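You operate a simulated robot arm through the tools that you are given. There is no shell and no other tool. Be economical: measure what you need, move in short steps, check, and stop when the job is done.

You are at the controls of a simulated two-armed robot. One attempt, no reset.

TASK
Push the drawer under the bow jig shut. Set the right purple lever to OFF. Hold the blue round bowl on the top of the pale wood bench steady with one hand and put the orange-footed clear vial in it with the other. Put the small green vase in the inside of the steel sink. The order is free. Set down upright: small green vase. The right purple lever goes to its stop.

It is judged by the outcome, as a careful person would: the job done as asked, and still so three seconds after it is handed in. It fails if anything else is knocked over, pushed out of place, dropped, spilled or broken.

THE ROBOT
Two 7-joint arms with two-finger parallel grippers on one trunk, on a base that drives. Base frame: it is fixed to the floor where the robot stands at the start and does not move with it; the origin is under the middle of the robot, x ahead of it, y to its left, z up; the surface under the hand at the start is at about z = 900. Readings come in mm, rad, newtons and seconds.
The left shoulder is at the start at [80, 131, 947], the right one opposite. With the tool pointing down near the work surface each hand reaches from about 380 to 840 mm from the robot's upright axis, wherever it stands, measured 20 degrees to its own side. Places, roughly: blue round bowl (12x12x6 cm) [-4400, 0, 900]; drawer under the bow jig [700, -100, 800]; inside of the steel sink [-6800, 1900, 600]; orange-footed clear vial (5x5x10 cm) [-2800, -1300, 900]; right purple lever [200, -1100, 1200]; small green vase (8x8x11 cm) [-4800, 300, 900]. Payload 1.57 kg a hand.
The TCP of each hand is the grasp point between the finger pads, 30 mm short of the fingertips. In the tool frame z runs along the fingers and y along their closing line. The gripper opens to 110 mm. The fingers are 24 mm wide and 12 mm thick; the gripper's body (48 by 112 mm) begins 78 mm behind the TCP.
Orientation is that of the tool frame in the base frame, as [roll, pitch, yaw] about the fixed x, y, z axes, in that order (R = Rz(yaw) Ry(pitch) Rx(roll)). With the fingers straight down and closing along the base's y, the tool's x points along the base's -x, its y along +y and its z along -z.

THE INTERFACE
- The arms move only by the tool move_arm. It takes "left_steps", "right_steps" or both (then of equal length, played together; a hand with none holds still); each is text: rows parted by semicolons, each of 7 numbers parted by spaces: the shift along the base's x, y, z in mm, then the turn, a rotation vector about the base's x, y, z in rad, then the closure, from 0 (fully open) to 1 (shut). In form: dx dy dz ax ay az jaw; .... A call has 1 to 12 rows; each row shifts and turns the commanded pose from where the row before left it. Each row takes 0.2 s and may step no farther than 50 mm and 0.15 rad from the row before; otherwise, or with a gripper value out of range, the whole call is refused. Where a pose cannot be reached the arm comes as near as it can. A force on the tool above 40 N (or 10 N above the force at the start of the call, whichever is more), or a blocked arm, ends the call early, and 0.2 s more pass. The fingers move at their own pace (about 108 mm/s each) and stop on an object; they squeeze with about 24 N. The grip force told is the motor's: it shows also when the fingers shut on nothing. Time passes only in rows, and 0.2 s behind the last, so rows that do not move let the fingers close. The reply holds the time, the measured pose of the TCP, the force on the tool along the base axes, the opening and the grip force, in the units named above and with some noise, with the torque about the TCP (base axes, N m) and any sound that the robot's microphone picked up, and new pictures: "views" is both (left out), scene, wrist or none (wrist: the cameras of the hands that moved).
- Cameras (640 x 400 px; columns grow to the right, rows downward): "scene" is now at [-68.2, -51.9, 1419.8]; the picture's right is [-0.59, -0.80, 0.00], its down [-0.47, 0.34, -0.82] and it looks along [0.66, -0.48, -0.58] (base axes); focal length 249 px, centre (320, 200). "left" rides on the left gripper at [70, -16, -141] in its tool frame; the picture's right is [0.23, 0.97, 0.00], its down [-0.86, 0.20, -0.48] and it looks along [-0.47, 0.11, 0.88] (tool axes); focal length 222 px, centre (320, 200). "right" rides on the right gripper at [70, 16, -141] in its tool frame; the picture's right is [-0.23, 0.97, 0.00], its down [-0.86, -0.20, -0.48] and it looks along [-0.47, -0.11, 0.88] (tool axes); focal length 222 px, centre (320, 200). There is no depth. A picture from a camera that has moved, and an enlarged one, comes with that camera's place and axes in the base frame and with its lens.
- base_move(legs): drives the robot by 1 to 6 legs, each [ahead, left, turn to the left] in mm, mm and rad, along the robot's own axes; the way and the turn of a leg run together, so that a leg with both is an arc; at most 1500 mm and 3.142 rad a leg. The arms and the cameras ride along, it lands a little off, and it stops where it bumps. It gives what a move gives, and a new picture of the scene camera.
- head_to(pan, tilt): turns the head with the scene camera to pan (to the left, within 1.902 rad either way) and tilt (down, from -0.506 to 1.204), counted from straight ahead of the robot. It gives what a move gives, and a new picture of the scene camera.
- zoom(camera, box): a new picture of the part [left, top, right, bottom] of that camera's present view, enlarged. The clock stands still meanwhile.
- hand_in(): hands the job in; it is judged then, once.

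Work in short steps. Places have to be worked out from the pictures, the camera data and where the tool is seen: move nearer, look again, correct. Check each grasp and each placing, and mend what went wrong. You have 165 turns and 260 pictures in all, those below and enlarged ones among them. Open the grippers and draw the arms clear of the work before you hand the job in, unless the task says otherwise; then end with one line.

The tools are called after "Call:" by a JSON object that holds its "op" and its "data". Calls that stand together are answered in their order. move_arm: Moves the arms, as the interface text tells. Its arguments: {"type":"object","properties":{"left_steps":{"type":"string"},"right_steps":{"type":"string"},"views":{"type":"string","enum":["both","scene","wrist","none"]}},"required":[]} The other tools are called the same way: base_move (legs) drives the base; head_to (pan, tilt) turns the head that bears the scene camera; zoom (camera, box) takes an enlarged picture of a part of a camera's view; hand_in () hands the job in.

At the start:

```text
clock: 0.0
left_ee_pos: [509.4, -55.7, 1001.1]
left_tcp_rot: [-3.141, 0.002, -3.142]
left_wrist_force: [0.3, 0.2, -0.2]
left_ft_torque: [-0.01, 0.03, 0.02]
left_finger_gap: 110.1
left_grip_force: 0.1
right_ee_pos: [471.5, -503.2, 999.6]
right_tcp_rot: [3.141, -0.001, 3.141]
right_wrist_force: [0.9, -0.7, -0.6]
right_ft_torque: [-0.03, -0.01, 0.04]
right_finger_gap: 110.0
right_grip_force: 0.1
robot x, y, heading: [1.6, 3.5, 0.001]
head pan, tilt: [-0.635, 0.618]
```

scene: 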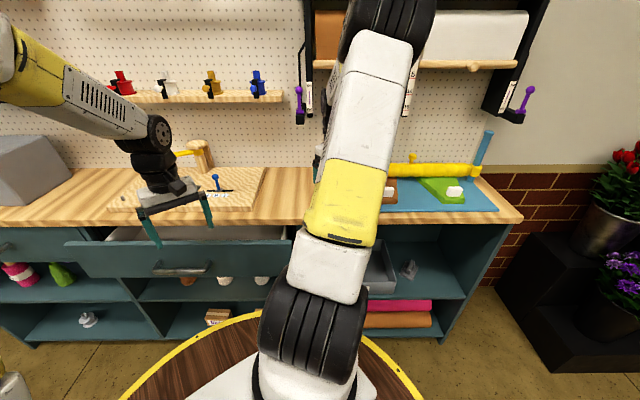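
right: 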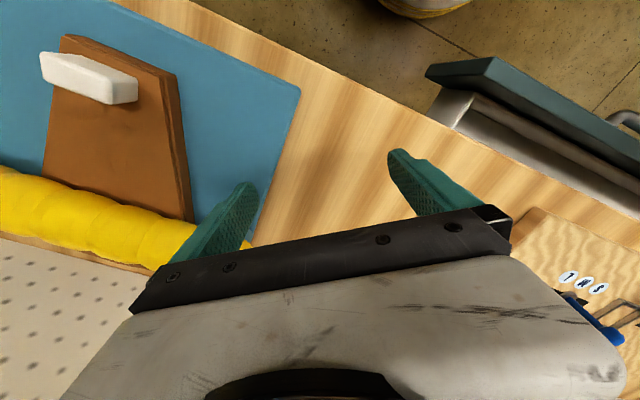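
left: 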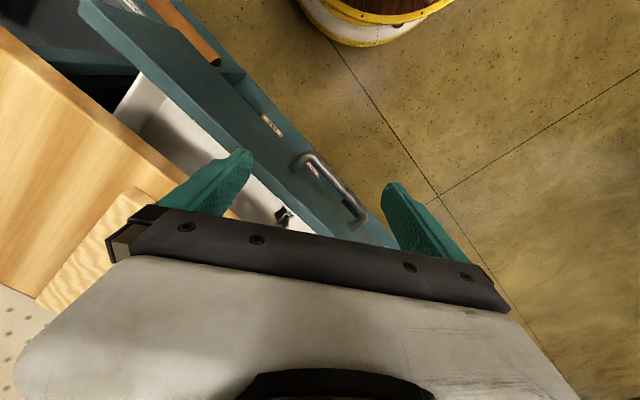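

The scene shows the open drawer under the bench and two purple levers; the right one is at about pixel (525,95). I'll look closer at both.

Call:
{"op": "zoom", "data": {"camera": "scene", "box": [440, 40, 600, 140]}}

Call:
{"op": "zoom", "data": {"camera": "scene", "box": [0, 140, 320, 340]}}

```text
4.00 times, centred on (520, 90) of scene
camera zoom: at [-68.2, -51.9, 1419.8], right [-0.59, -0.8, 0.0], down [-0.47, 0.34, -0.82], along [0.66, -0.48, -0.58], focal length 995 px, centre (-480, 640)
```

zoom: 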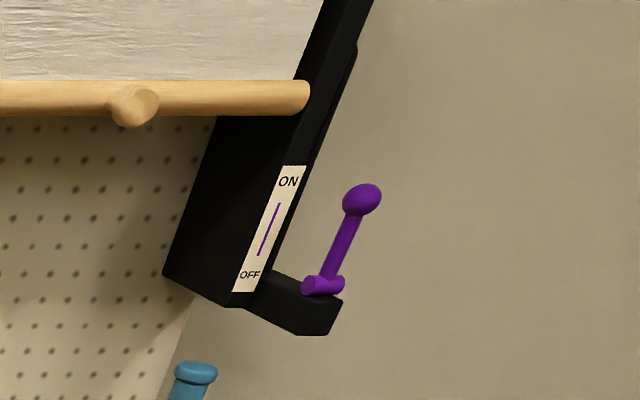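

```text
2.00 times, centred on (160, 240) of scene
camera zoom: at [-68.2, -51.9, 1419.8], right [-0.59, -0.8, 0.0], down [-0.47, 0.34, -0.82], along [0.66, -0.48, -0.58], focal length 498 px, centre (640, 120)
```

zoom: 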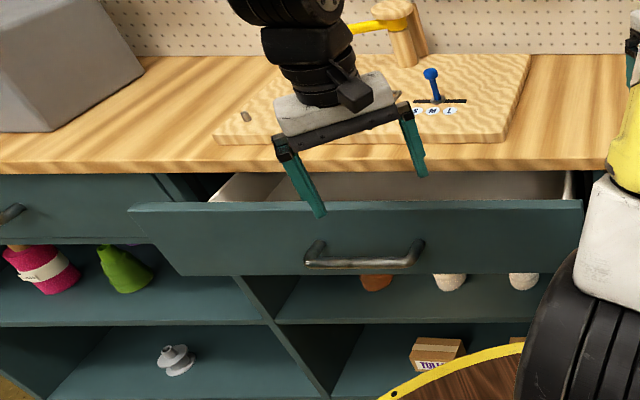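

The lever has ON at the top and OFF at the bottom and stands up. The drawer handle triangulates to about [613,-2,775], and the push direction is [0.805,-0.593]. I'll shut the left fingers, square the hand to the drawer and tilt it before lowering.

Call:
{"op": "move_arm", "data": {"left_steps": "8 17 0 0 0 -0.127 1;8 17 0 0 0 -0.127 1;8 17 0 0 0 -0.127 1;8 17 0 0 0 -0.127 1;8 17 0 0 0 -0.127 1;0 0 -20 -0.079 -0.107 0 1;0 0 -20 -0.079 -0.107 0 1;0 0 -20 -0.079 -0.107 0 1"}}

```text
clock: 1.8
left_ee_pos: [549.6, 30.2, 940.6]
left_tcp_rot: [3.142, 0.402, 2.505]
left_wrist_force: [0.2, 0.5, -0.7]
left_ft_torque: [0.0, -0.01, 0.04]
left_finger_gap: 0.1
left_grip_force: 21.1
right_ee_pos: [471.6, -504.2, 999.4]
right_tcp_rot: [-3.141, 0.0, -3.141]
right_wrist_force: [0.7, -0.6, 0.0]
right_ft_torque: [0.03, 0.04, 0.01]
right_finger_gap: 109.9
right_grip_force: 0.2
robot x, y, heading: [1.6, 0.6, -0.002]
head pan, tilt: [-0.635, 0.618]
camera scene: at [-68.3, -52.1, 1419.8], right [-0.59, -0.8, 0.0], down [-0.47, 0.34, -0.82], along [0.66, -0.48, -0.58], focal length 249 px, centre (320, 200)
camera left: at [444.2, 88.3, 1044.6], right [0.41, 0.91, -0.09], down [0.6, -0.2, 0.77], along [0.69, -0.37, -0.63], focal length 222 px, centre (320, 200)
```

scene: 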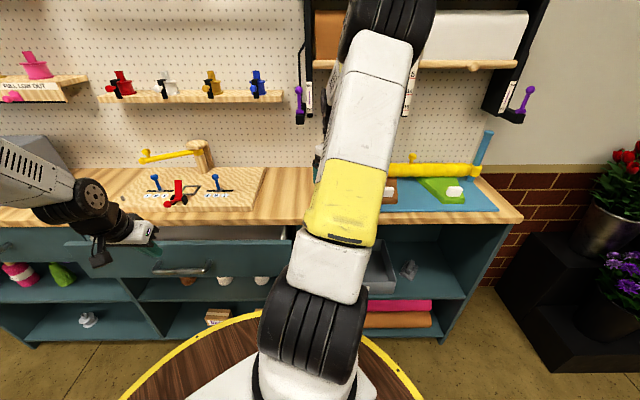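
left: 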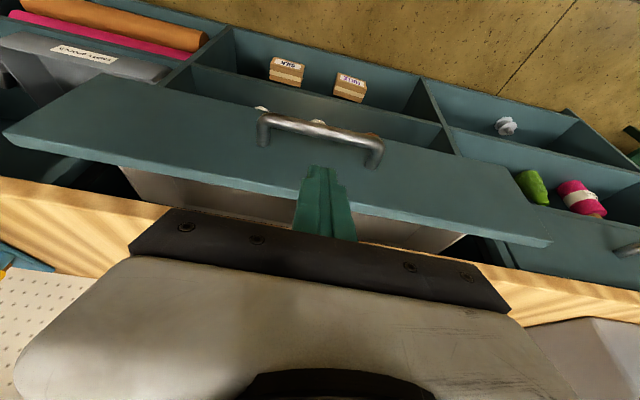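

The handle lies ahead of and below the shut fingers, clear by about 50 mm. I lower to handle height and then move up to it.

Call:
{"op": "move_arm", "data": {"left_steps": "0 0 -40 0 0 0 1;0 0 -40 0 0 0 1;0 0 -40 0 0 0 1;0 0 -35 0 0 0 1;12 -9 0 0 0 0 1;12 -9 0 0 0 0 1"}}

```text
clock: 3.2
left_ee_pos: [573.6, 13.5, 786.4]
left_tcp_rot: [3.14, 0.399, 2.506]
left_wrist_force: [-0.3, 1.1, 0.8]
left_ft_torque: [-0.02, -0.01, -0.03]
left_finger_gap: 0.0
left_grip_force: 21.0
right_ee_pos: [470.6, -503.8, 999.6]
right_tcp_rot: [3.141, 0.001, 3.141]
right_wrist_force: [-0.6, -0.3, -0.1]
right_ft_torque: [-0.04, -0.01, 0.02]
right_finger_gap: 110.3
right_grip_force: 0.0
robot x, y, heading: [2.7, 2.8, 0.002]
head pan, tilt: [-0.635, 0.618]
camera scene: at [-68.3, -51.9, 1419.8], right [-0.59, -0.81, 0.0], down [-0.47, 0.34, -0.82], along [0.66, -0.48, -0.58], focal length 249 px, centre (320, 200)
camera left: at [467.4, 70.7, 890.6], right [0.41, 0.91, -0.09], down [0.6, -0.2, 0.77], along [0.69, -0.37, -0.63], focal length 222 px, centre (320, 200)
```

scene: 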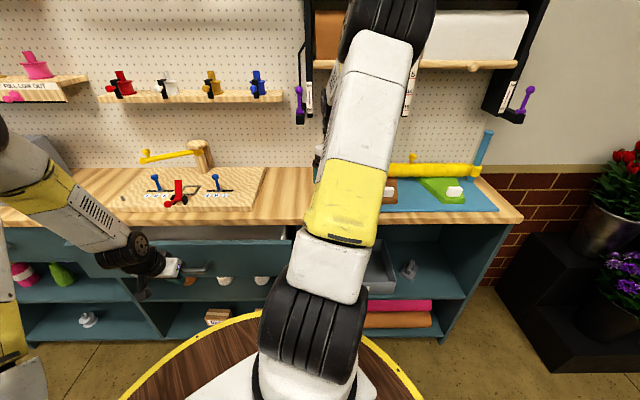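
left: 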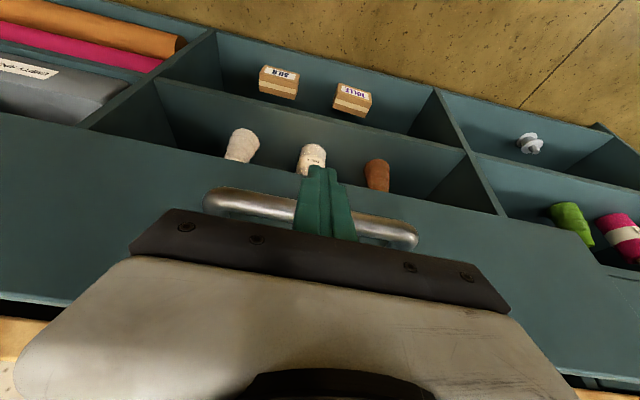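

The fingertips stand in front of the handle. I push along the drawer's direction in 10 mm steps; the force stop will end it.

Call:
{"op": "move_arm", "data": {"left_steps": "8 -6 0 0 0 0 1;8 -6 0 0 0 0 1;8 -6 0 0 0 0 1;8 -6 0 0 0 0 1;8 -6 0 0 0 0 1;8 -6 0 0 0 0 1;8 -6 0 0 0 0 1"}}

```text
clock: 4.8
left_ee_pos: [629.5, -32.1, 785.2]
left_tcp_rot: [3.142, 0.399, 2.505]
left_wrist_force: [0.2, -0.3, -0.3]
left_ft_torque: [0.0, -0.01, 0.02]
left_finger_gap: 0.0
left_grip_force: 21.4
right_ee_pos: [470.9, -502.1, 999.9]
right_tcp_rot: [-3.141, 0.0, -3.139]
right_wrist_force: [0.6, -0.4, -0.4]
right_ft_torque: [0.01, -0.02, 0.02]
right_finger_gap: 110.0
right_grip_force: 0.2
robot x, y, heading: [0.8, 2.2, -0.0]
head pan, tilt: [-0.635, 0.618]
camera scene: at [-68.3, -51.9, 1419.8], right [-0.59, -0.8, 0.0], down [-0.47, 0.34, -0.82], along [0.66, -0.48, -0.58], focal length 249 px, centre (320, 200)
camera left: at [523.7, 27.1, 889.4], right [0.41, 0.91, -0.09], down [0.6, -0.2, 0.77], along [0.68, -0.37, -0.63], focal length 222 px, centre (320, 200)
```

scene: 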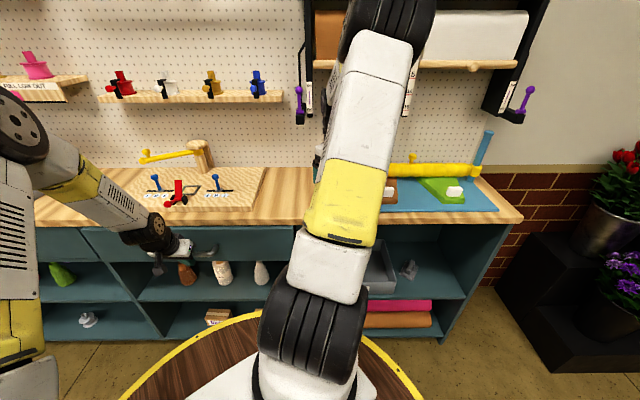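
left: 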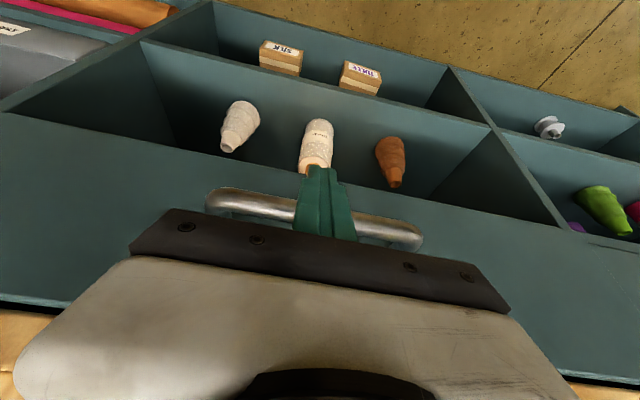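

The drawer is moving easily and isn't yet at its stop. I keep pushing.

Call:
{"op": "move_arm", "data": {"left_steps": "8 -6 0 0 0 0 1;8 -6 0 0 0 0 1;8 -6 0 0 0 0 1;8 -6 0 0 0 0 1"}}

```text
clock: 5.7
left_ee_pos: [648.8, -42.5, 779.6]
left_tcp_rot: [-3.136, 0.376, 2.513]
left_wrist_force: [-2.8, 0.5, -0.9]
left_ft_torque: [-0.03, 0.0, 0.02]
left_finger_gap: 0.0
left_grip_force: 21.6
right_ee_pos: [471.8, -501.7, 999.9]
right_tcp_rot: [3.141, 0.001, -3.14]
right_wrist_force: [-0.8, 0.6, 0.6]
right_ft_torque: [-0.01, -0.02, -0.02]
right_finger_gap: 110.1
right_grip_force: 0.0
robot x, y, heading: [-0.9, 1.7, -0.004]
head pan, tilt: [-0.635, 0.618]
stopped in row 4 (left hand): the force on the tool passed its limit at 51 N (the readings are from after the stop); the commanded pose is now the measured one
camera scene: at [-68.7, -51.6, 1419.8], right [-0.59, -0.81, 0.0], down [-0.47, 0.34, -0.82], along [0.66, -0.48, -0.58], focal length 249 px, centre (320, 200)
camera left: at [543.7, 13.7, 886.9], right [0.4, 0.91, -0.09], down [0.62, -0.2, 0.76], along [0.67, -0.36, -0.65], focal length 222 px, centre (320, 200)
```

scene: 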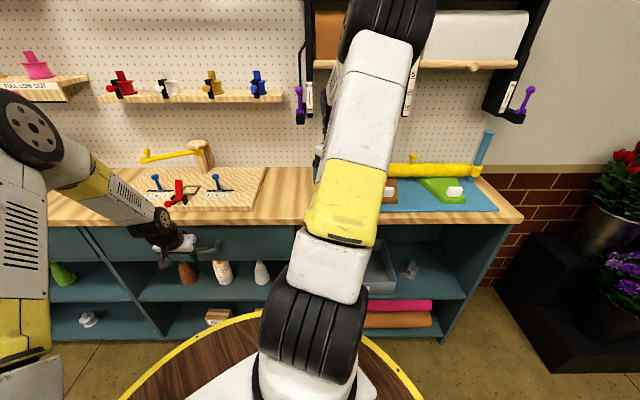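
left: 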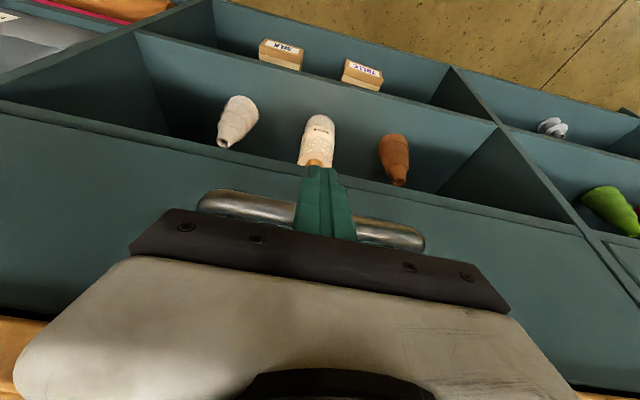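

A 51 N stop and the flush front suggest the drawer is shut. I back off, raise the hand and check.

Call:
{"op": "move_arm", "data": {"left_steps": "-24 18 0 0 0 0 1;-32 24 0 0 0 0 1;-32 24 0 0 0 0 1;0 0 45 0.079 0.107 0 1;0 0 45 0.079 0.107 0 1;0 0 45 0.079 0.107 0 1;0 0 45 0 0 0.127 0;0 0 45 0 0 0.127 0;-20 20 40 0 0 0.127 0;-30 20 20 0 0 0.127 0;-30 20 0 0 0 0.127 0"}}

Call:
{"op": "zoom", "data": {"camera": "scene", "box": [0, 140, 320, 340]}}

```text
clock: 8.1
left_ee_pos: [480.0, 84.2, 1065.2]
left_tcp_rot: [-3.141, -0.021, -3.138]
left_wrist_force: [0.0, -0.4, 0.6]
left_ft_torque: [0.02, 0.05, 0.02]
left_finger_gap: 109.9
left_grip_force: 0.0
right_ee_pos: [472.0, -502.5, 999.8]
right_tcp_rot: [-3.141, 0.001, -3.141]
right_wrist_force: [0.4, -0.6, 0.2]
right_ft_torque: [0.01, 0.04, 0.01]
right_finger_gap: 110.3
right_grip_force: 0.1
robot x, y, heading: [2.0, -0.9, -0.003]
head pan, tilt: [-0.635, 0.618]
camera scene: at [-68.2, -51.9, 1419.8], right [-0.59, -0.81, 0.0], down [-0.47, 0.34, -0.81], along [0.66, -0.48, -0.58], focal length 249 px, centre (320, 200)
camera left: at [412.6, 67.2, 1209.7], right [-0.23, 0.97, 0.0], down [0.86, 0.21, 0.46], along [0.45, 0.11, -0.89], focal length 222 px, centre (320, 200)
```

scene: 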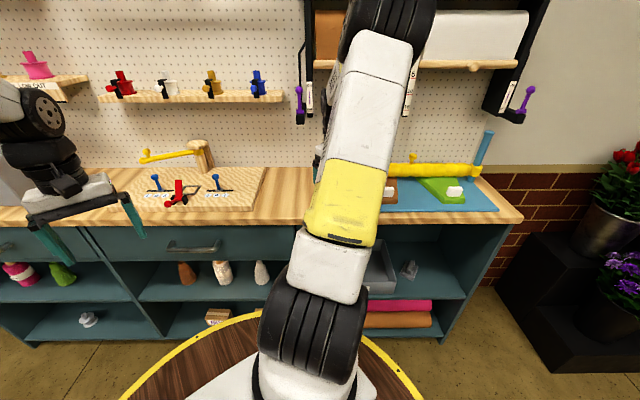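
left: 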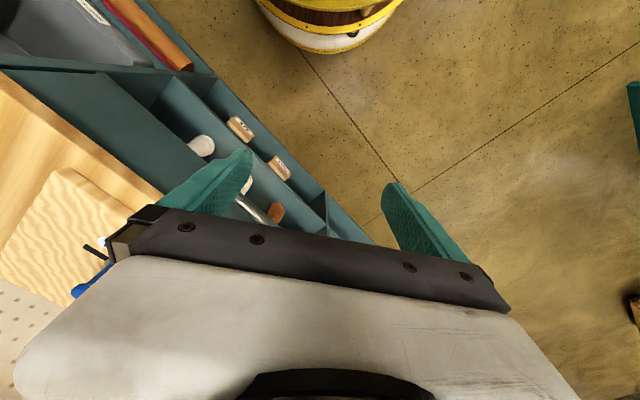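

```text
2.00 times, centred on (160, 240) of scene
camera zoom: at [-68.2, -51.9, 1419.8], right [-0.59, -0.81, 0.0], down [-0.47, 0.34, -0.81], along [0.66, -0.48, -0.58], focal length 498 px, centre (640, 120)
```

zoom: 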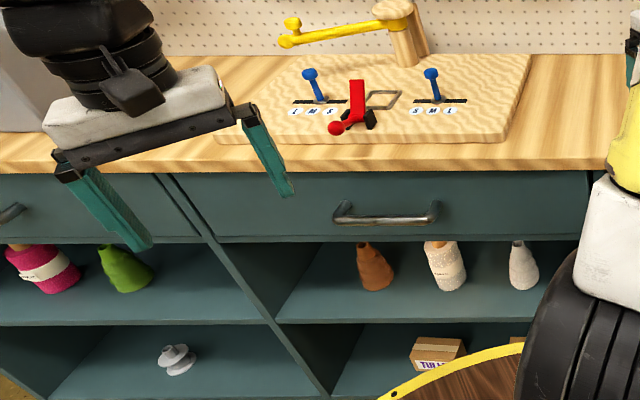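

The drawer is flush with its neighbours, so it's shut. Now I turn to face the bench squarely and shift to the right, to look at the lever.

Call:
{"op": "base_move", "data": {"legs": [[0, 0, -0.635], [0, -250, 0]]}}

Call:
{"op": "head_to", "data": {"pan": -0.6, "tilt": 0.25}}

```text
clock: 11.6
left_ee_pos: [287.0, -419.8, 1065.2]
left_tcp_rot: [-3.14, -0.021, 2.514]
left_wrist_force: [0.2, 0.4, 0.1]
left_ft_torque: [-0.02, -0.01, 0.0]
left_finger_gap: 109.9
left_grip_force: 0.1
right_ee_pos: [-67.0, -888.0, 999.1]
right_tcp_rot: [-3.14, -0.002, 2.509]
right_wrist_force: [-0.5, 0.5, 0.0]
right_ft_torque: [-0.02, 0.02, 0.04]
right_finger_gap: 110.0
right_grip_force: 0.0
robot x, y, heading: [-147.8, -199.6, -0.632]
head pan, tilt: [-0.635, 0.618]
camera scene: at [-235.2, -204.5, 1419.8], right [-0.95, -0.3, 0.0], down [-0.17, 0.55, -0.82], along [0.24, -0.78, -0.58], focal length 249 px, centre (320, 200)
```

scene: 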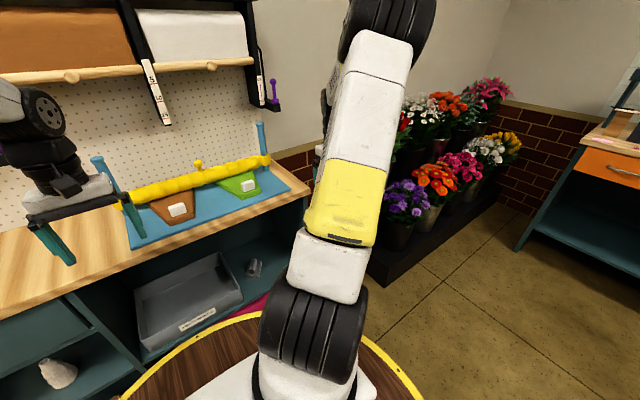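

```text
clock: 12.5
left_ee_pos: [287.7, -420.3, 1064.5]
left_tcp_rot: [-3.139, -0.021, 2.514]
left_wrist_force: [-0.4, -0.9, 0.1]
left_ft_torque: [0.02, 0.02, -0.01]
left_finger_gap: 109.8
left_grip_force: 0.0
right_ee_pos: [-65.5, -888.3, 999.1]
right_tcp_rot: [-3.142, 0.0, 2.51]
right_wrist_force: [-0.1, 0.7, 0.5]
right_ft_torque: [0.01, 0.02, 0.01]
right_finger_gap: 110.0
right_grip_force: 0.1
robot x, y, heading: [-148.2, -203.3, -0.637]
head pan, tilt: [-0.6, 0.25]
camera scene: at [-230.5, -208.9, 1453.5], right [-0.94, -0.33, 0.0], down [-0.08, 0.23, -0.97], along [0.32, -0.91, -0.25], focal length 249 px, centre (320, 200)
```

scene: 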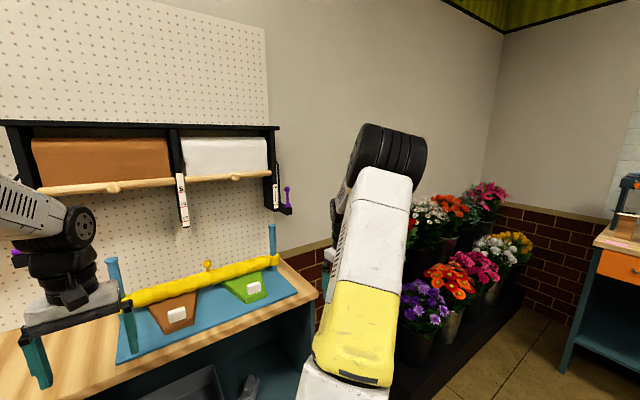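

Two views give the lever knob at about [235,-1120,1240]. I zoom in to learn how the lever swings.

Call:
{"op": "zoom", "data": {"camera": "scene", "box": [240, 150, 320, 230]}}

```text
5.00 times, centred on (280, 190) of scene
camera zoom: at [-230.5, -208.9, 1453.5], right [-0.94, -0.33, 0.0], down [-0.08, 0.23, -0.97], along [0.32, -0.91, -0.25], focal length 1244 px, centre (520, 250)
```

zoom: 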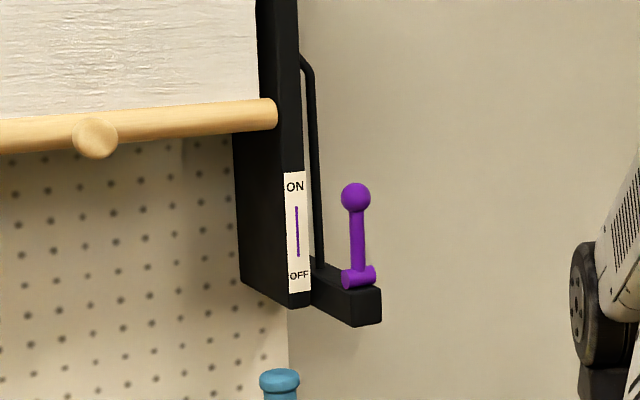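

The lever stands on a horizontal pivot at about [232,-1112,1172], arm about 68 mm long. I'll pitch the right hand level, pointing at the wall, raise it and part-close the fingers so I can take the knob by its sides.

Call:
{"op": "move_arm", "data": {"right_steps": "10 14 20 -0.0847 -0.115 0 0.45;10 14 20 -0.0847 -0.115 0 0.45;10 14 20 -0.0847 -0.115 0 0.45;10 14 20 -0.0847 -0.115 0 0.45;10 14 20 -0.0847 -0.115 0 0.45;10 14 20 -0.0847 -0.115 0 0.45;10 14 20 -0.0847 -0.115 0 0.45;10 14 20 -0.0847 -0.115 0 0.45;10 14 20 -0.0847 -0.115 0 0.45;10 14 20 -0.0847 -0.115 0 0.45;10 14 20 -0.0847 -0.115 0 0.45"}}

```text
clock: 14.9
left_ee_pos: [286.2, -419.9, 1064.7]
left_tcp_rot: [-3.141, -0.022, 2.512]
left_wrist_force: [-0.4, 0.0, -0.8]
left_ft_torque: [0.0, -0.02, 0.02]
left_finger_gap: 109.9
left_grip_force: 0.1
right_ee_pos: [46.5, -766.9, 1242.2]
right_tcp_rot: [-1.449, 1.567, -2.084]
right_wrist_force: [0.1, 0.8, 0.9]
right_ft_torque: [0.01, -0.02, 0.03]
right_finger_gap: 60.6
right_grip_force: 0.0
right hand out of reach, approached as far as the arm can: row 10, 11
robot x, y, heading: [-147.0, -208.0, -0.63]
head pan, tilt: [-0.6, 0.25]
camera scene: at [-230.6, -208.7, 1453.5], right [-0.94, -0.33, 0.0], down [-0.08, 0.23, -0.97], along [0.32, -0.91, -0.25], focal length 249 px, centre (320, 200)
camera right: at [-56.7, -671.2, 1172.7], right [0.58, 0.79, 0.22], down [-0.5, 0.12, 0.86], along [0.64, -0.61, 0.47], focal length 222 px, centre (320, 200)
```

scene: 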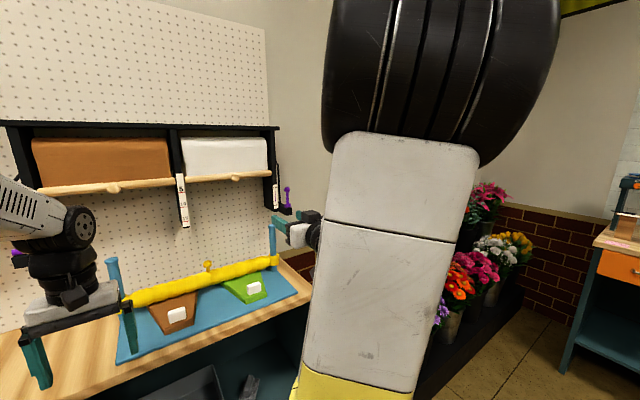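
right: 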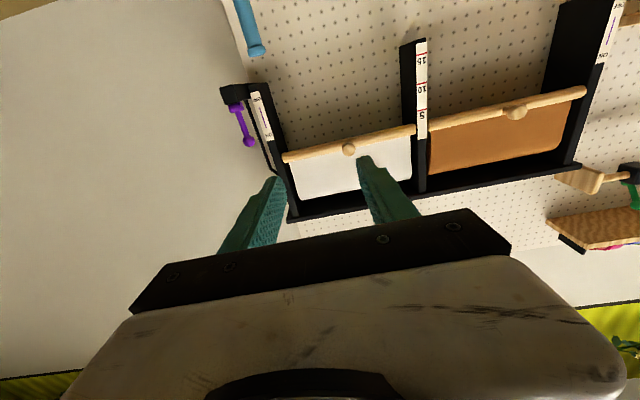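

The knob shows clear ahead-right of the level hand. Before driving up I raise and pull back the left hand so it can't touch the mat tray on the bench.

Call:
{"op": "move_arm", "data": {"left_steps": "-15 10 30 0 0 0 0;-15 10 30 0 0 0 0;-15 10 30 0 0 0 0;-15 10 30 0 0 0 0;-15 10 30 0 0 0 0", "views": "none"}}

Call:
{"op": "base_move", "data": {"legs": [[0, -172, 0], [150, 0, 0]]}}

Call:
{"op": "move_arm", "data": {"right_steps": "4 -3 0 0 0 0 0.45", "views": "wrist"}}

```text
clock: 16.1
left_ee_pos: [209.6, -369.2, 1216.5]
left_tcp_rot: [-3.14, -0.02, 2.514]
left_wrist_force: [-0.1, 0.2, 0.3]
left_ft_torque: [0.06, 0.0, 0.01]
left_finger_gap: 110.1
left_grip_force: 0.0
right_ee_pos: [47.0, -767.8, 1241.0]
right_tcp_rot: [-2.227, 1.566, -2.859]
right_wrist_force: [-0.7, 0.2, 0.5]
right_ft_torque: [0.05, -0.02, -0.02]
right_finger_gap: 60.4
right_grip_force: 0.1
robot x, y, heading: [-148.0, -206.0, -0.632]
head pan, tilt: [-0.6, 0.25]
```

```text
clock: 18.5
left_ee_pos: [232.3, -595.4, 1215.5]
left_tcp_rot: [-3.139, -0.021, 2.52]
left_wrist_force: [-0.5, 0.5, 0.4]
left_ft_torque: [-0.02, 0.0, 0.0]
left_finger_gap: 110.0
left_grip_force: 0.0
right_ee_pos: [69.9, -994.4, 1241.3]
right_tcp_rot: [-2.161, 1.566, -2.79]
right_wrist_force: [0.0, 0.1, -0.8]
right_ft_torque: [0.04, 0.03, 0.02]
right_finger_gap: 60.6
right_grip_force: 0.0
robot x, y, heading: [-126.7, -432.0, -0.626]
head pan, tilt: [-0.6, 0.25]
camera scene: at [-209.0, -437.0, 1453.5], right [-0.94, -0.34, 0.0], down [-0.08, 0.23, -0.97], along [0.33, -0.91, -0.25], focal length 249 px, centre (320, 200)
```

scene: 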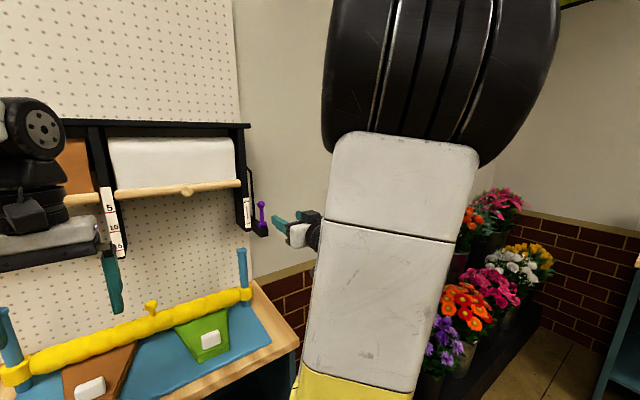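

```text
clock: 18.9
left_ee_pos: [232.7, -595.7, 1217.2]
left_tcp_rot: [-3.138, -0.022, 2.517]
left_wrist_force: [0.3, -0.1, 0.0]
left_ft_torque: [-0.01, 0.04, -0.04]
left_finger_gap: 110.2
left_grip_force: 0.1
right_ee_pos: [73.7, -997.6, 1240.9]
right_tcp_rot: [-2.207, 1.566, -2.834]
right_wrist_force: [-0.4, -0.2, -0.5]
right_ft_torque: [0.0, 0.0, 0.01]
right_finger_gap: 60.4
right_grip_force: 0.1
robot x, y, heading: [-127.8, -431.8, -0.628]
head pan, tilt: [-0.6, 0.25]
camera right: at [-29.1, -901.7, 1172.3], right [0.57, 0.79, 0.22], down [-0.5, 0.12, 0.86], along [0.65, -0.6, 0.46], focal length 222 px, centre (320, 200)
```

right: 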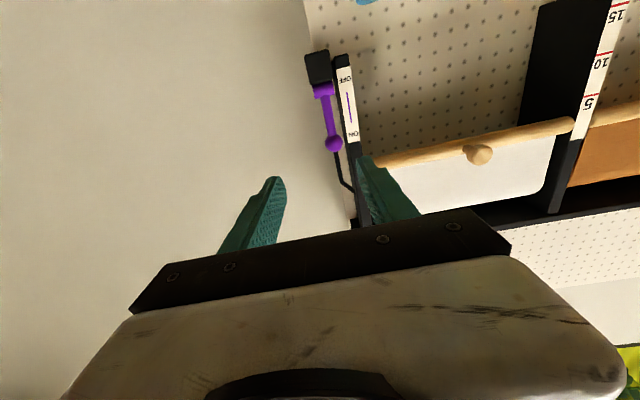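

The newest wrist view puts the knob about 145 mm ahead and 18 mm to the left of the hand axis, near hand height. I go part of the way and look again.

Call:
{"op": "move_arm", "data": {"right_steps": "17 -6 0 0 0 0 0.45;17 -6 0 0 0 0 0.45;17 -6 0 0 0 0 0.45;17 -7 0 0 0 0 0.45"}}

```text
clock: 19.9
left_ee_pos: [232.2, -596.3, 1216.1]
left_tcp_rot: [-3.141, -0.021, 2.52]
left_wrist_force: [0.2, 0.2, 1.1]
left_ft_torque: [-0.02, -0.02, 0.0]
left_finger_gap: 109.9
left_grip_force: 0.0
right_ee_pos: [144.4, -1022.2, 1242.0]
right_tcp_rot: [-2.256, 1.568, -2.884]
right_wrist_force: [0.2, 0.0, -0.3]
right_ft_torque: [0.02, -0.02, 0.0]
right_finger_gap: 60.7
right_grip_force: 0.0
robot x, y, heading: [-129.7, -433.5, -0.623]
head pan, tilt: [-0.6, 0.25]
camera scene: at [-209.0, -437.0, 1453.5], right [-0.94, -0.34, 0.0], down [-0.08, 0.23, -0.97], along [0.33, -0.91, -0.25], focal length 249 px, centre (320, 200)
camera right: at [40.3, -927.0, 1172.3], right [0.57, 0.79, 0.22], down [-0.5, 0.12, 0.86], along [0.65, -0.6, 0.46], focal length 222 px, centre (320, 200)
```

scene: 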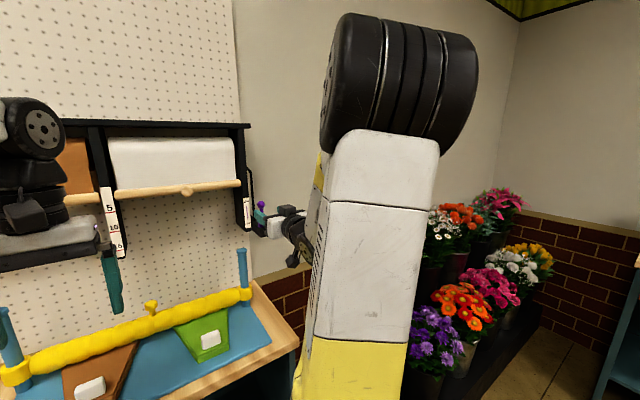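
right: 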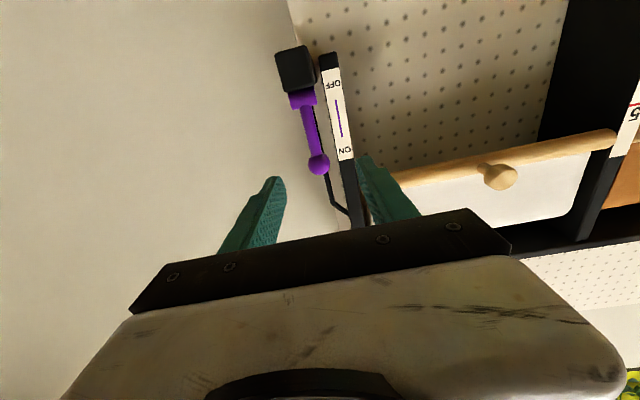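

The knob is now centred between the fingers. I zoom the scene to compare heights before closing in.

Call:
{"op": "zoom", "data": {"camera": "scene", "box": [225, 180, 305, 230]}}

```text
8.00 times, centred on (265, 205) of scene
camera zoom: at [-209.0, -437.0, 1453.5], right [-0.94, -0.34, 0.0], down [-0.08, 0.23, -0.97], along [0.33, -0.91, -0.25], focal length 1990 px, centre (760, 160)
```

zoom: 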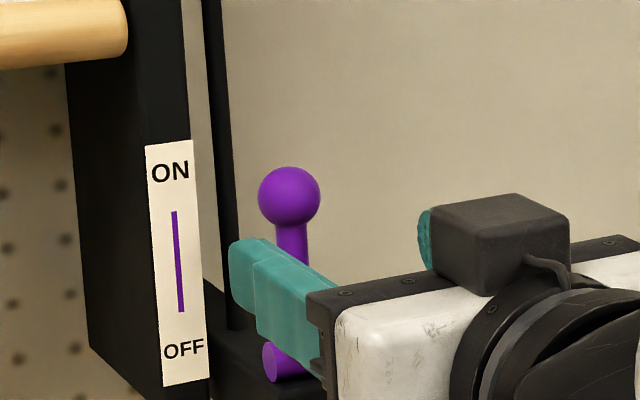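

Triangulating gives the knob at about [220,-1082,1248], 97 mm ahead and 6 mm up. I move in so the pads straddle it, stopping short of the label plate, and look.

Call:
{"op": "move_arm", "data": {"right_steps": "20 -16 3 0 0 0 0.55;20 -16 3 0 0 0 0.55;20 -16 0 0 0 0 0.55;0 0 0 0 0 0 0.55"}}

Call:
{"op": "zoom", "data": {"camera": "scene", "box": [225, 180, 305, 230]}}

```text
clock: 20.9
left_ee_pos: [232.4, -596.6, 1216.8]
left_tcp_rot: [-3.139, -0.021, 2.518]
left_wrist_force: [-0.5, 0.0, -0.5]
left_ft_torque: [0.0, 0.0, 0.02]
left_finger_gap: 110.4
left_grip_force: 0.1
right_ee_pos: [204.1, -1069.0, 1246.8]
right_tcp_rot: [-2.184, 1.568, -2.81]
right_wrist_force: [0.3, 0.8, 0.4]
right_ft_torque: [0.01, -0.01, -0.04]
right_finger_gap: 49.4
right_grip_force: 0.1
robot x, y, heading: [-125.9, -430.9, -0.629]
head pan, tilt: [-0.6, 0.25]
camera scene: at [-208.9, -437.1, 1453.5], right [-0.94, -0.34, 0.0], down [-0.08, 0.23, -0.97], along [0.33, -0.91, -0.25], focal length 249 px, centre (320, 200)
camera right: at [100.0, -974.1, 1177.9], right [0.57, 0.79, 0.22], down [-0.5, 0.12, 0.86], along [0.65, -0.6, 0.46], focal length 222 px, centre (320, 200)
```

scene: 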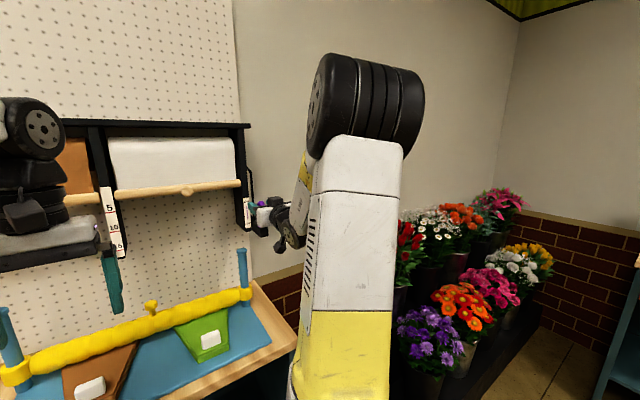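
right: 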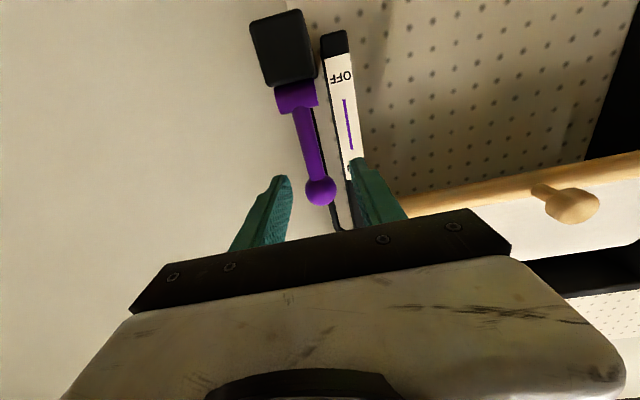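

```text
8.00 times, centred on (265, 205) of scene
camera zoom: at [-208.9, -437.1, 1453.5], right [-0.94, -0.34, 0.0], down [-0.08, 0.23, -0.97], along [0.33, -0.91, -0.25], focal length 1990 px, centre (760, 160)
```

zoom: 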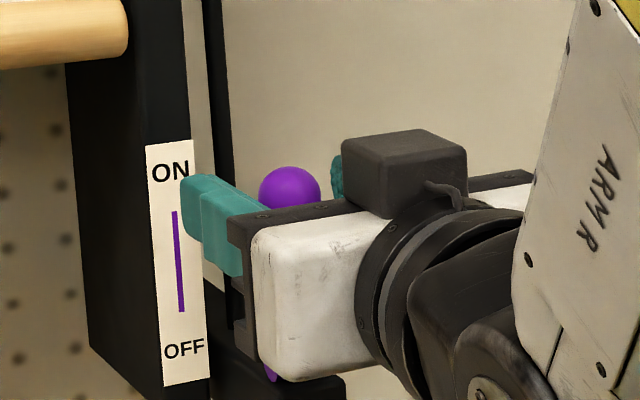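

The knob is centred between the pads. I close on it.

Call:
{"op": "move_arm", "data": {"right_steps": "0 0 0 0 0 0 0.7;0 0 0 0 0 0 0.9;0 0 0 0 0 0 0.9", "views": "wrist"}}

```text
clock: 21.7
left_ee_pos: [233.3, -596.3, 1216.6]
left_tcp_rot: [-3.14, -0.021, 2.518]
left_wrist_force: [-0.7, 0.2, 0.7]
left_ft_torque: [-0.01, -0.03, 0.02]
left_finger_gap: 110.1
left_grip_force: 0.2
right_ee_pos: [204.5, -1068.5, 1245.7]
right_tcp_rot: [-2.195, 1.568, -2.822]
right_wrist_force: [1.9, -0.6, -0.5]
right_ft_torque: [-0.02, -0.04, 0.01]
right_finger_gap: 22.9
right_grip_force: 35.4
robot x, y, heading: [-127.1, -431.7, -0.629]
head pan, tilt: [-0.6, 0.25]
camera right: at [100.1, -973.8, 1177.9], right [0.57, 0.79, 0.22], down [-0.5, 0.12, 0.86], along [0.65, -0.6, 0.46], focal length 222 px, centre (320, 200)
```

right: 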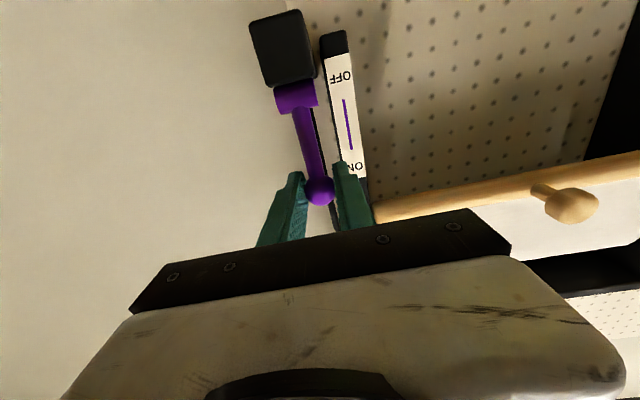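

The ball is held (gap 22.9 mm, the ball's width). I swing it along its arc toward the robot, first 30 degrees.

Call:
{"op": "move_arm", "data": {"right_steps": "-9.3 6.8 -1 0 0 0 0.9;-8.9 6.6 -3 0 0 0 0.9;-8.4 6.2 -4.8 0 0 0 0.9", "views": "wrist"}}

Call:
{"op": "zoom", "data": {"camera": "scene", "box": [225, 180, 305, 230]}}

```text
clock: 22.5
left_ee_pos: [233.6, -596.6, 1215.3]
left_tcp_rot: [-3.14, -0.021, 2.518]
left_wrist_force: [0.2, -0.5, 0.3]
left_ft_torque: [0.01, -0.04, 0.01]
left_finger_gap: 110.0
left_grip_force: 0.2
right_ee_pos: [176.8, -1050.8, 1239.3]
right_tcp_rot: [-1.152, 1.566, -1.778]
right_wrist_force: [10.9, -5.4, 9.8]
right_ft_torque: [-0.62, -0.86, 0.0]
right_finger_gap: 22.8
right_grip_force: 35.2
robot x, y, heading: [-128.0, -431.2, -0.626]
head pan, tilt: [-0.6, 0.25]
camera right: at [73.4, -954.9, 1169.9], right [0.57, 0.79, 0.22], down [-0.5, 0.12, 0.86], along [0.65, -0.6, 0.47], focal length 222 px, centre (320, 200)
```

right: 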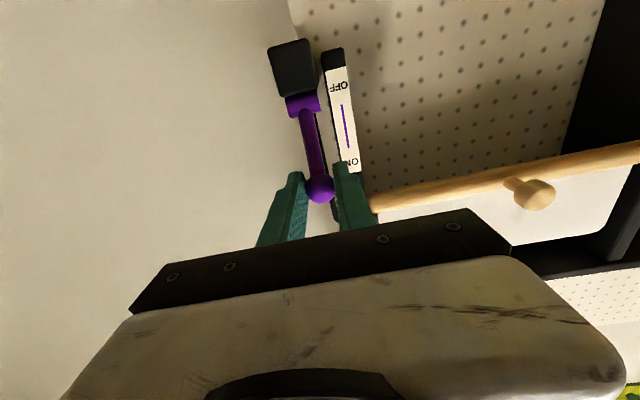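

```text
8.00 times, centred on (265, 205) of scene
camera zoom: at [-208.4, -437.2, 1453.6], right [-0.94, -0.34, 0.0], down [-0.08, 0.23, -0.97], along [0.33, -0.91, -0.25], focal length 1990 px, centre (760, 160)
```

zoom: 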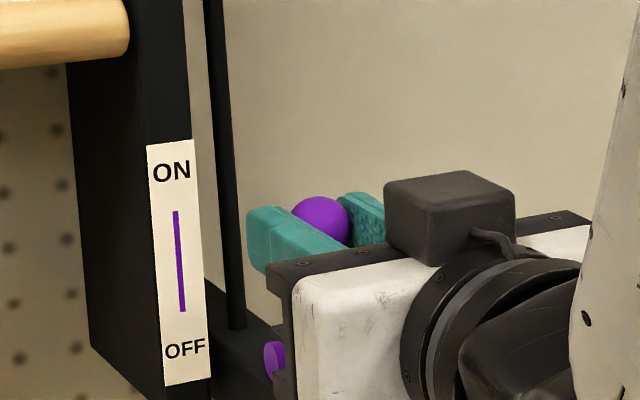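

The lever follows the hand with only about 15 N. I carry on along the arc toward horizontal.

Call:
{"op": "move_arm", "data": {"right_steps": "-7.8 5.8 -6.8 0 0 0 0.9;-6.8 5 -8.4 0 0 0 0.9;-5.5 4 -9.7 0 0 0 0.9;-4 3 -10.7 0 0 0 0.9;-2.5 1.8 -11.4 0 0 0 0.9;-0.8 0.6 -11.8 0 0 0 0.9", "views": "wrist"}}

Call:
{"op": "zoom", "data": {"camera": "scene", "box": [225, 180, 305, 230]}}

```text
clock: 23.9
left_ee_pos: [233.6, -595.4, 1217.1]
left_tcp_rot: [-3.139, -0.02, 2.518]
left_wrist_force: [-0.4, 0.1, 0.4]
left_ft_torque: [-0.01, -0.03, 0.03]
left_finger_gap: 109.9
left_grip_force: 0.0
right_ee_pos: [147.2, -1030.6, 1177.2]
right_tcp_rot: [-2.82, 1.564, 2.836]
right_wrist_force: [0.6, 0.6, -0.3]
right_ft_torque: [0.0, -0.02, 0.0]
right_finger_gap: 11.1
right_grip_force: 0.0
robot x, y, heading: [-127.4, -429.1, -0.625]
head pan, tilt: [-0.6, 0.25]
camera right: at [43.8, -934.1, 1109.3], right [0.57, 0.79, 0.23], down [-0.5, 0.12, 0.86], along [0.65, -0.61, 0.46], focal length 222 px, centre (320, 200)
```

right: 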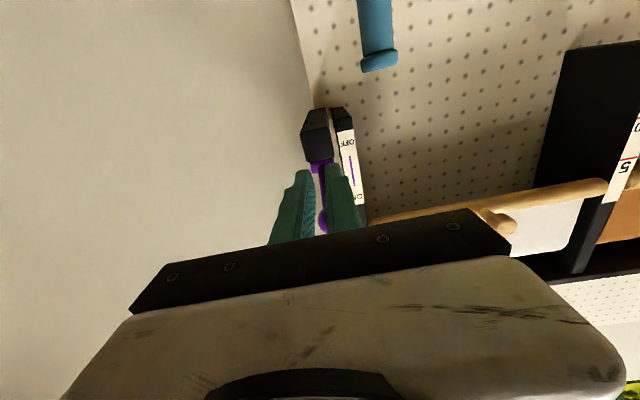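

```text
8.00 times, centred on (265, 205) of scene
camera zoom: at [-209.0, -437.0, 1453.5], right [-0.94, -0.34, 0.0], down [-0.08, 0.23, -0.97], along [0.33, -0.91, -0.25], focal length 1990 px, centre (760, 160)
```

zoom: 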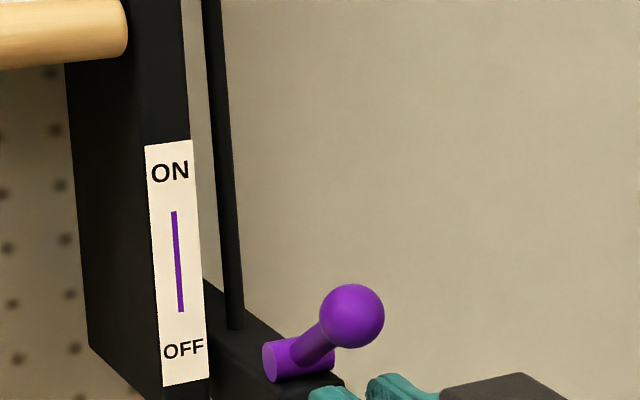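

The ball slipped out upward; the lever is about halfway down. I open, back out, go above it and press it down with shut fingers until the stop.

Call:
{"op": "move_arm", "data": {"right_steps": "0 0 0 0 0 0 0.5;-20 15 0 0 0 0 0.5;-24 18 0 0 0 0 0.5;-24 18 10 0 0 0 1;0 0 35 0 0 0 1;0 0 40 0 0 0 1"}}

Call:
{"op": "zoom", "data": {"camera": "scene", "box": [225, 180, 305, 230]}}

```text
clock: 25.3
left_ee_pos: [232.4, -595.8, 1216.4]
left_tcp_rot: [-3.14, -0.021, 2.518]
left_wrist_force: [-0.3, -0.7, 0.6]
left_ft_torque: [0.05, 0.01, -0.04]
left_finger_gap: 109.9
left_grip_force: 0.1
right_ee_pos: [87.5, -1012.5, 1278.6]
right_tcp_rot: [-2.303, 1.567, -2.929]
right_wrist_force: [-0.2, -0.1, -0.1]
right_ft_torque: [-0.03, -0.01, 0.03]
right_finger_gap: 0.0
right_grip_force: 21.5
right hand out of reach, approached as far as the arm can: row 3, 4
robot x, y, heading: [-129.4, -429.0, -0.627]
head pan, tilt: [-0.6, 0.25]
camera scene: at [-208.7, -437.5, 1453.6], right [-0.94, -0.34, 0.0], down [-0.08, 0.23, -0.97], along [0.33, -0.91, -0.25], focal length 249 px, centre (320, 200)
camera right: at [-16.4, -917.1, 1209.8], right [0.57, 0.79, 0.22], down [-0.5, 0.12, 0.86], along [0.65, -0.6, 0.46], focal length 222 px, centre (320, 200)
```

scene: 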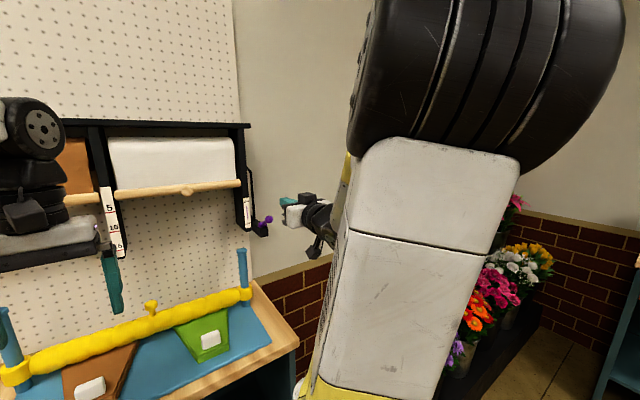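
right: 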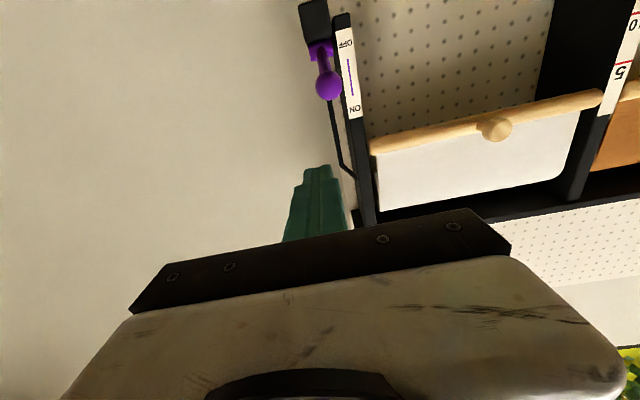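

```text
8.00 times, centred on (265, 205) of scene
camera zoom: at [-208.7, -437.5, 1453.6], right [-0.94, -0.34, 0.0], down [-0.08, 0.23, -0.97], along [0.33, -0.91, -0.25], focal length 1990 px, centre (760, 160)
```

zoom: 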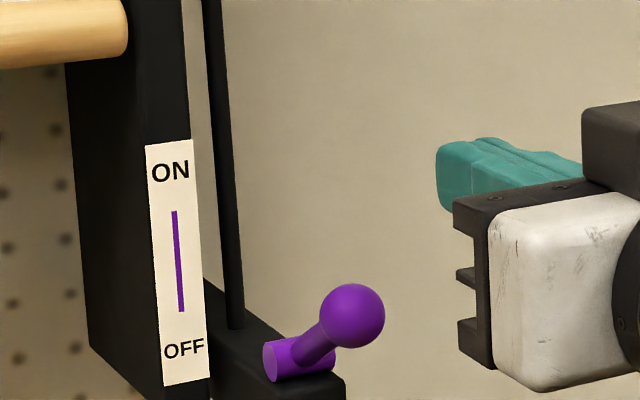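

The ball is now at about [175,-1048,1212], some 60 degrees down. I bring the shut fingers over it first.

Call:
{"op": "move_arm", "data": {"right_steps": "28 -20 0 0 0 0 1;28 -20 0 0 0 0 1;28 -20 0 0 0 0 1", "views": "wrist"}}

Call:
{"op": "zoom", "data": {"camera": "scene", "box": [225, 180, 305, 230]}}

```text
clock: 26.1
left_ee_pos: [232.6, -596.0, 1215.8]
left_tcp_rot: [-3.139, -0.02, 2.519]
left_wrist_force: [-0.3, 0.2, -0.1]
left_ft_torque: [-0.03, -0.02, -0.05]
left_finger_gap: 110.0
left_grip_force: 0.1
right_ee_pos: [171.3, -1073.1, 1278.3]
right_tcp_rot: [-2.078, 1.567, -2.706]
right_wrist_force: [0.3, -0.2, -0.6]
right_ft_torque: [0.01, 0.03, 0.01]
right_finger_gap: 0.0
right_grip_force: 21.2
robot x, y, heading: [-126.2, -429.3, -0.627]
head pan, tilt: [-0.6, 0.25]
camera right: at [67.5, -976.6, 1209.7], right [0.57, 0.79, 0.22], down [-0.5, 0.12, 0.86], along [0.65, -0.6, 0.47], focal length 222 px, centre (320, 200)
```

right: 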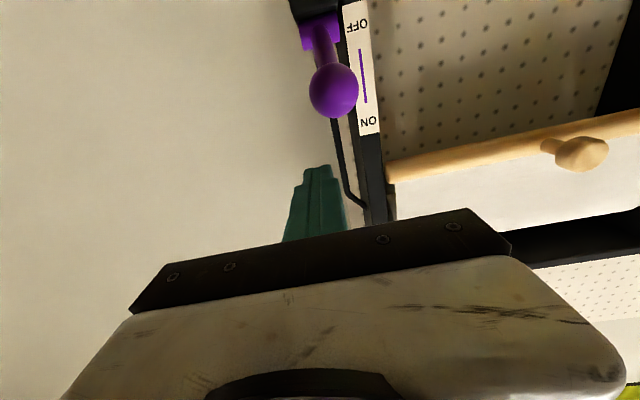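

```text
8.00 times, centred on (265, 205) of scene
camera zoom: at [-209.1, -436.8, 1453.5], right [-0.94, -0.34, 0.0], down [-0.08, 0.23, -0.97], along [0.33, -0.91, -0.25], focal length 1990 px, centre (760, 160)
```

zoom: 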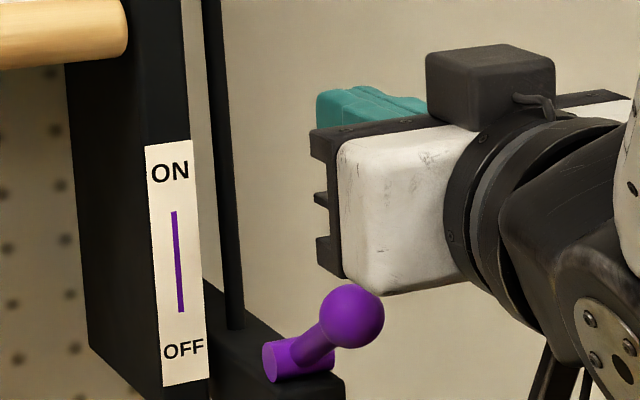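

The fingers are over the ball but 22 mm to the right of it. I shift left and press down in small steps.

Call:
{"op": "move_arm", "data": {"right_steps": "-4 16 -10 0 0 0 1;-4 17 -15 0 0 0 1;0 0 -10 0 0 0 1;0 0 -10 0 0 0 1;0 0 -10 0 0 0 1;0 0 -8 0 0 0 1;0 0 -8 0 0 0 1", "views": "wrist"}}

Call:
{"op": "zoom", "data": {"camera": "scene", "box": [225, 180, 305, 230]}}

```text
clock: 27.3
left_ee_pos: [232.6, -595.6, 1216.8]
left_tcp_rot: [-3.14, -0.022, 2.518]
left_wrist_force: [-0.2, 0.4, -0.8]
left_ft_torque: [-0.04, -0.02, 0.02]
left_finger_gap: 110.0
left_grip_force: 0.1
right_ee_pos: [162.8, -1040.2, 1238.7]
right_tcp_rot: [-0.322, 1.541, -0.949]
right_wrist_force: [-0.3, 1.3, 8.5]
right_ft_torque: [-0.02, -0.03, 0.11]
right_finger_gap: 0.0
right_grip_force: 21.3
robot x, y, heading: [-131.3, -433.9, -0.624]
head pan, tilt: [-0.6, 0.25]
stopped in row 5 (right hand): the force on the tool passed its limit at 48 N (the readings are from after the stop); the commanded pose is now the measured one
camera right: at [60.9, -946.4, 1166.2], right [0.57, 0.79, 0.22], down [-0.52, 0.14, 0.84], along [0.64, -0.59, 0.49], focal length 222 px, centre (320, 200)
```

right: 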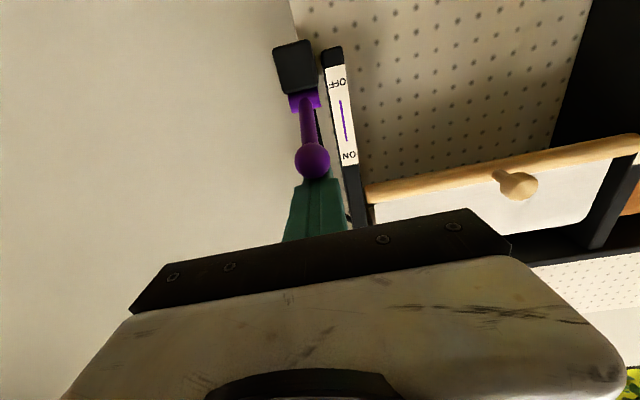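

```text
8.00 times, centred on (265, 205) of scene
camera zoom: at [-209.0, -436.7, 1453.5], right [-0.94, -0.34, 0.0], down [-0.08, 0.23, -0.97], along [0.33, -0.91, -0.25], focal length 1990 px, centre (760, 160)
```

zoom: 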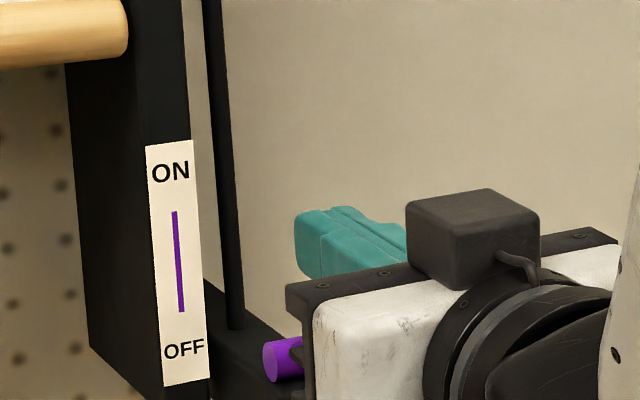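

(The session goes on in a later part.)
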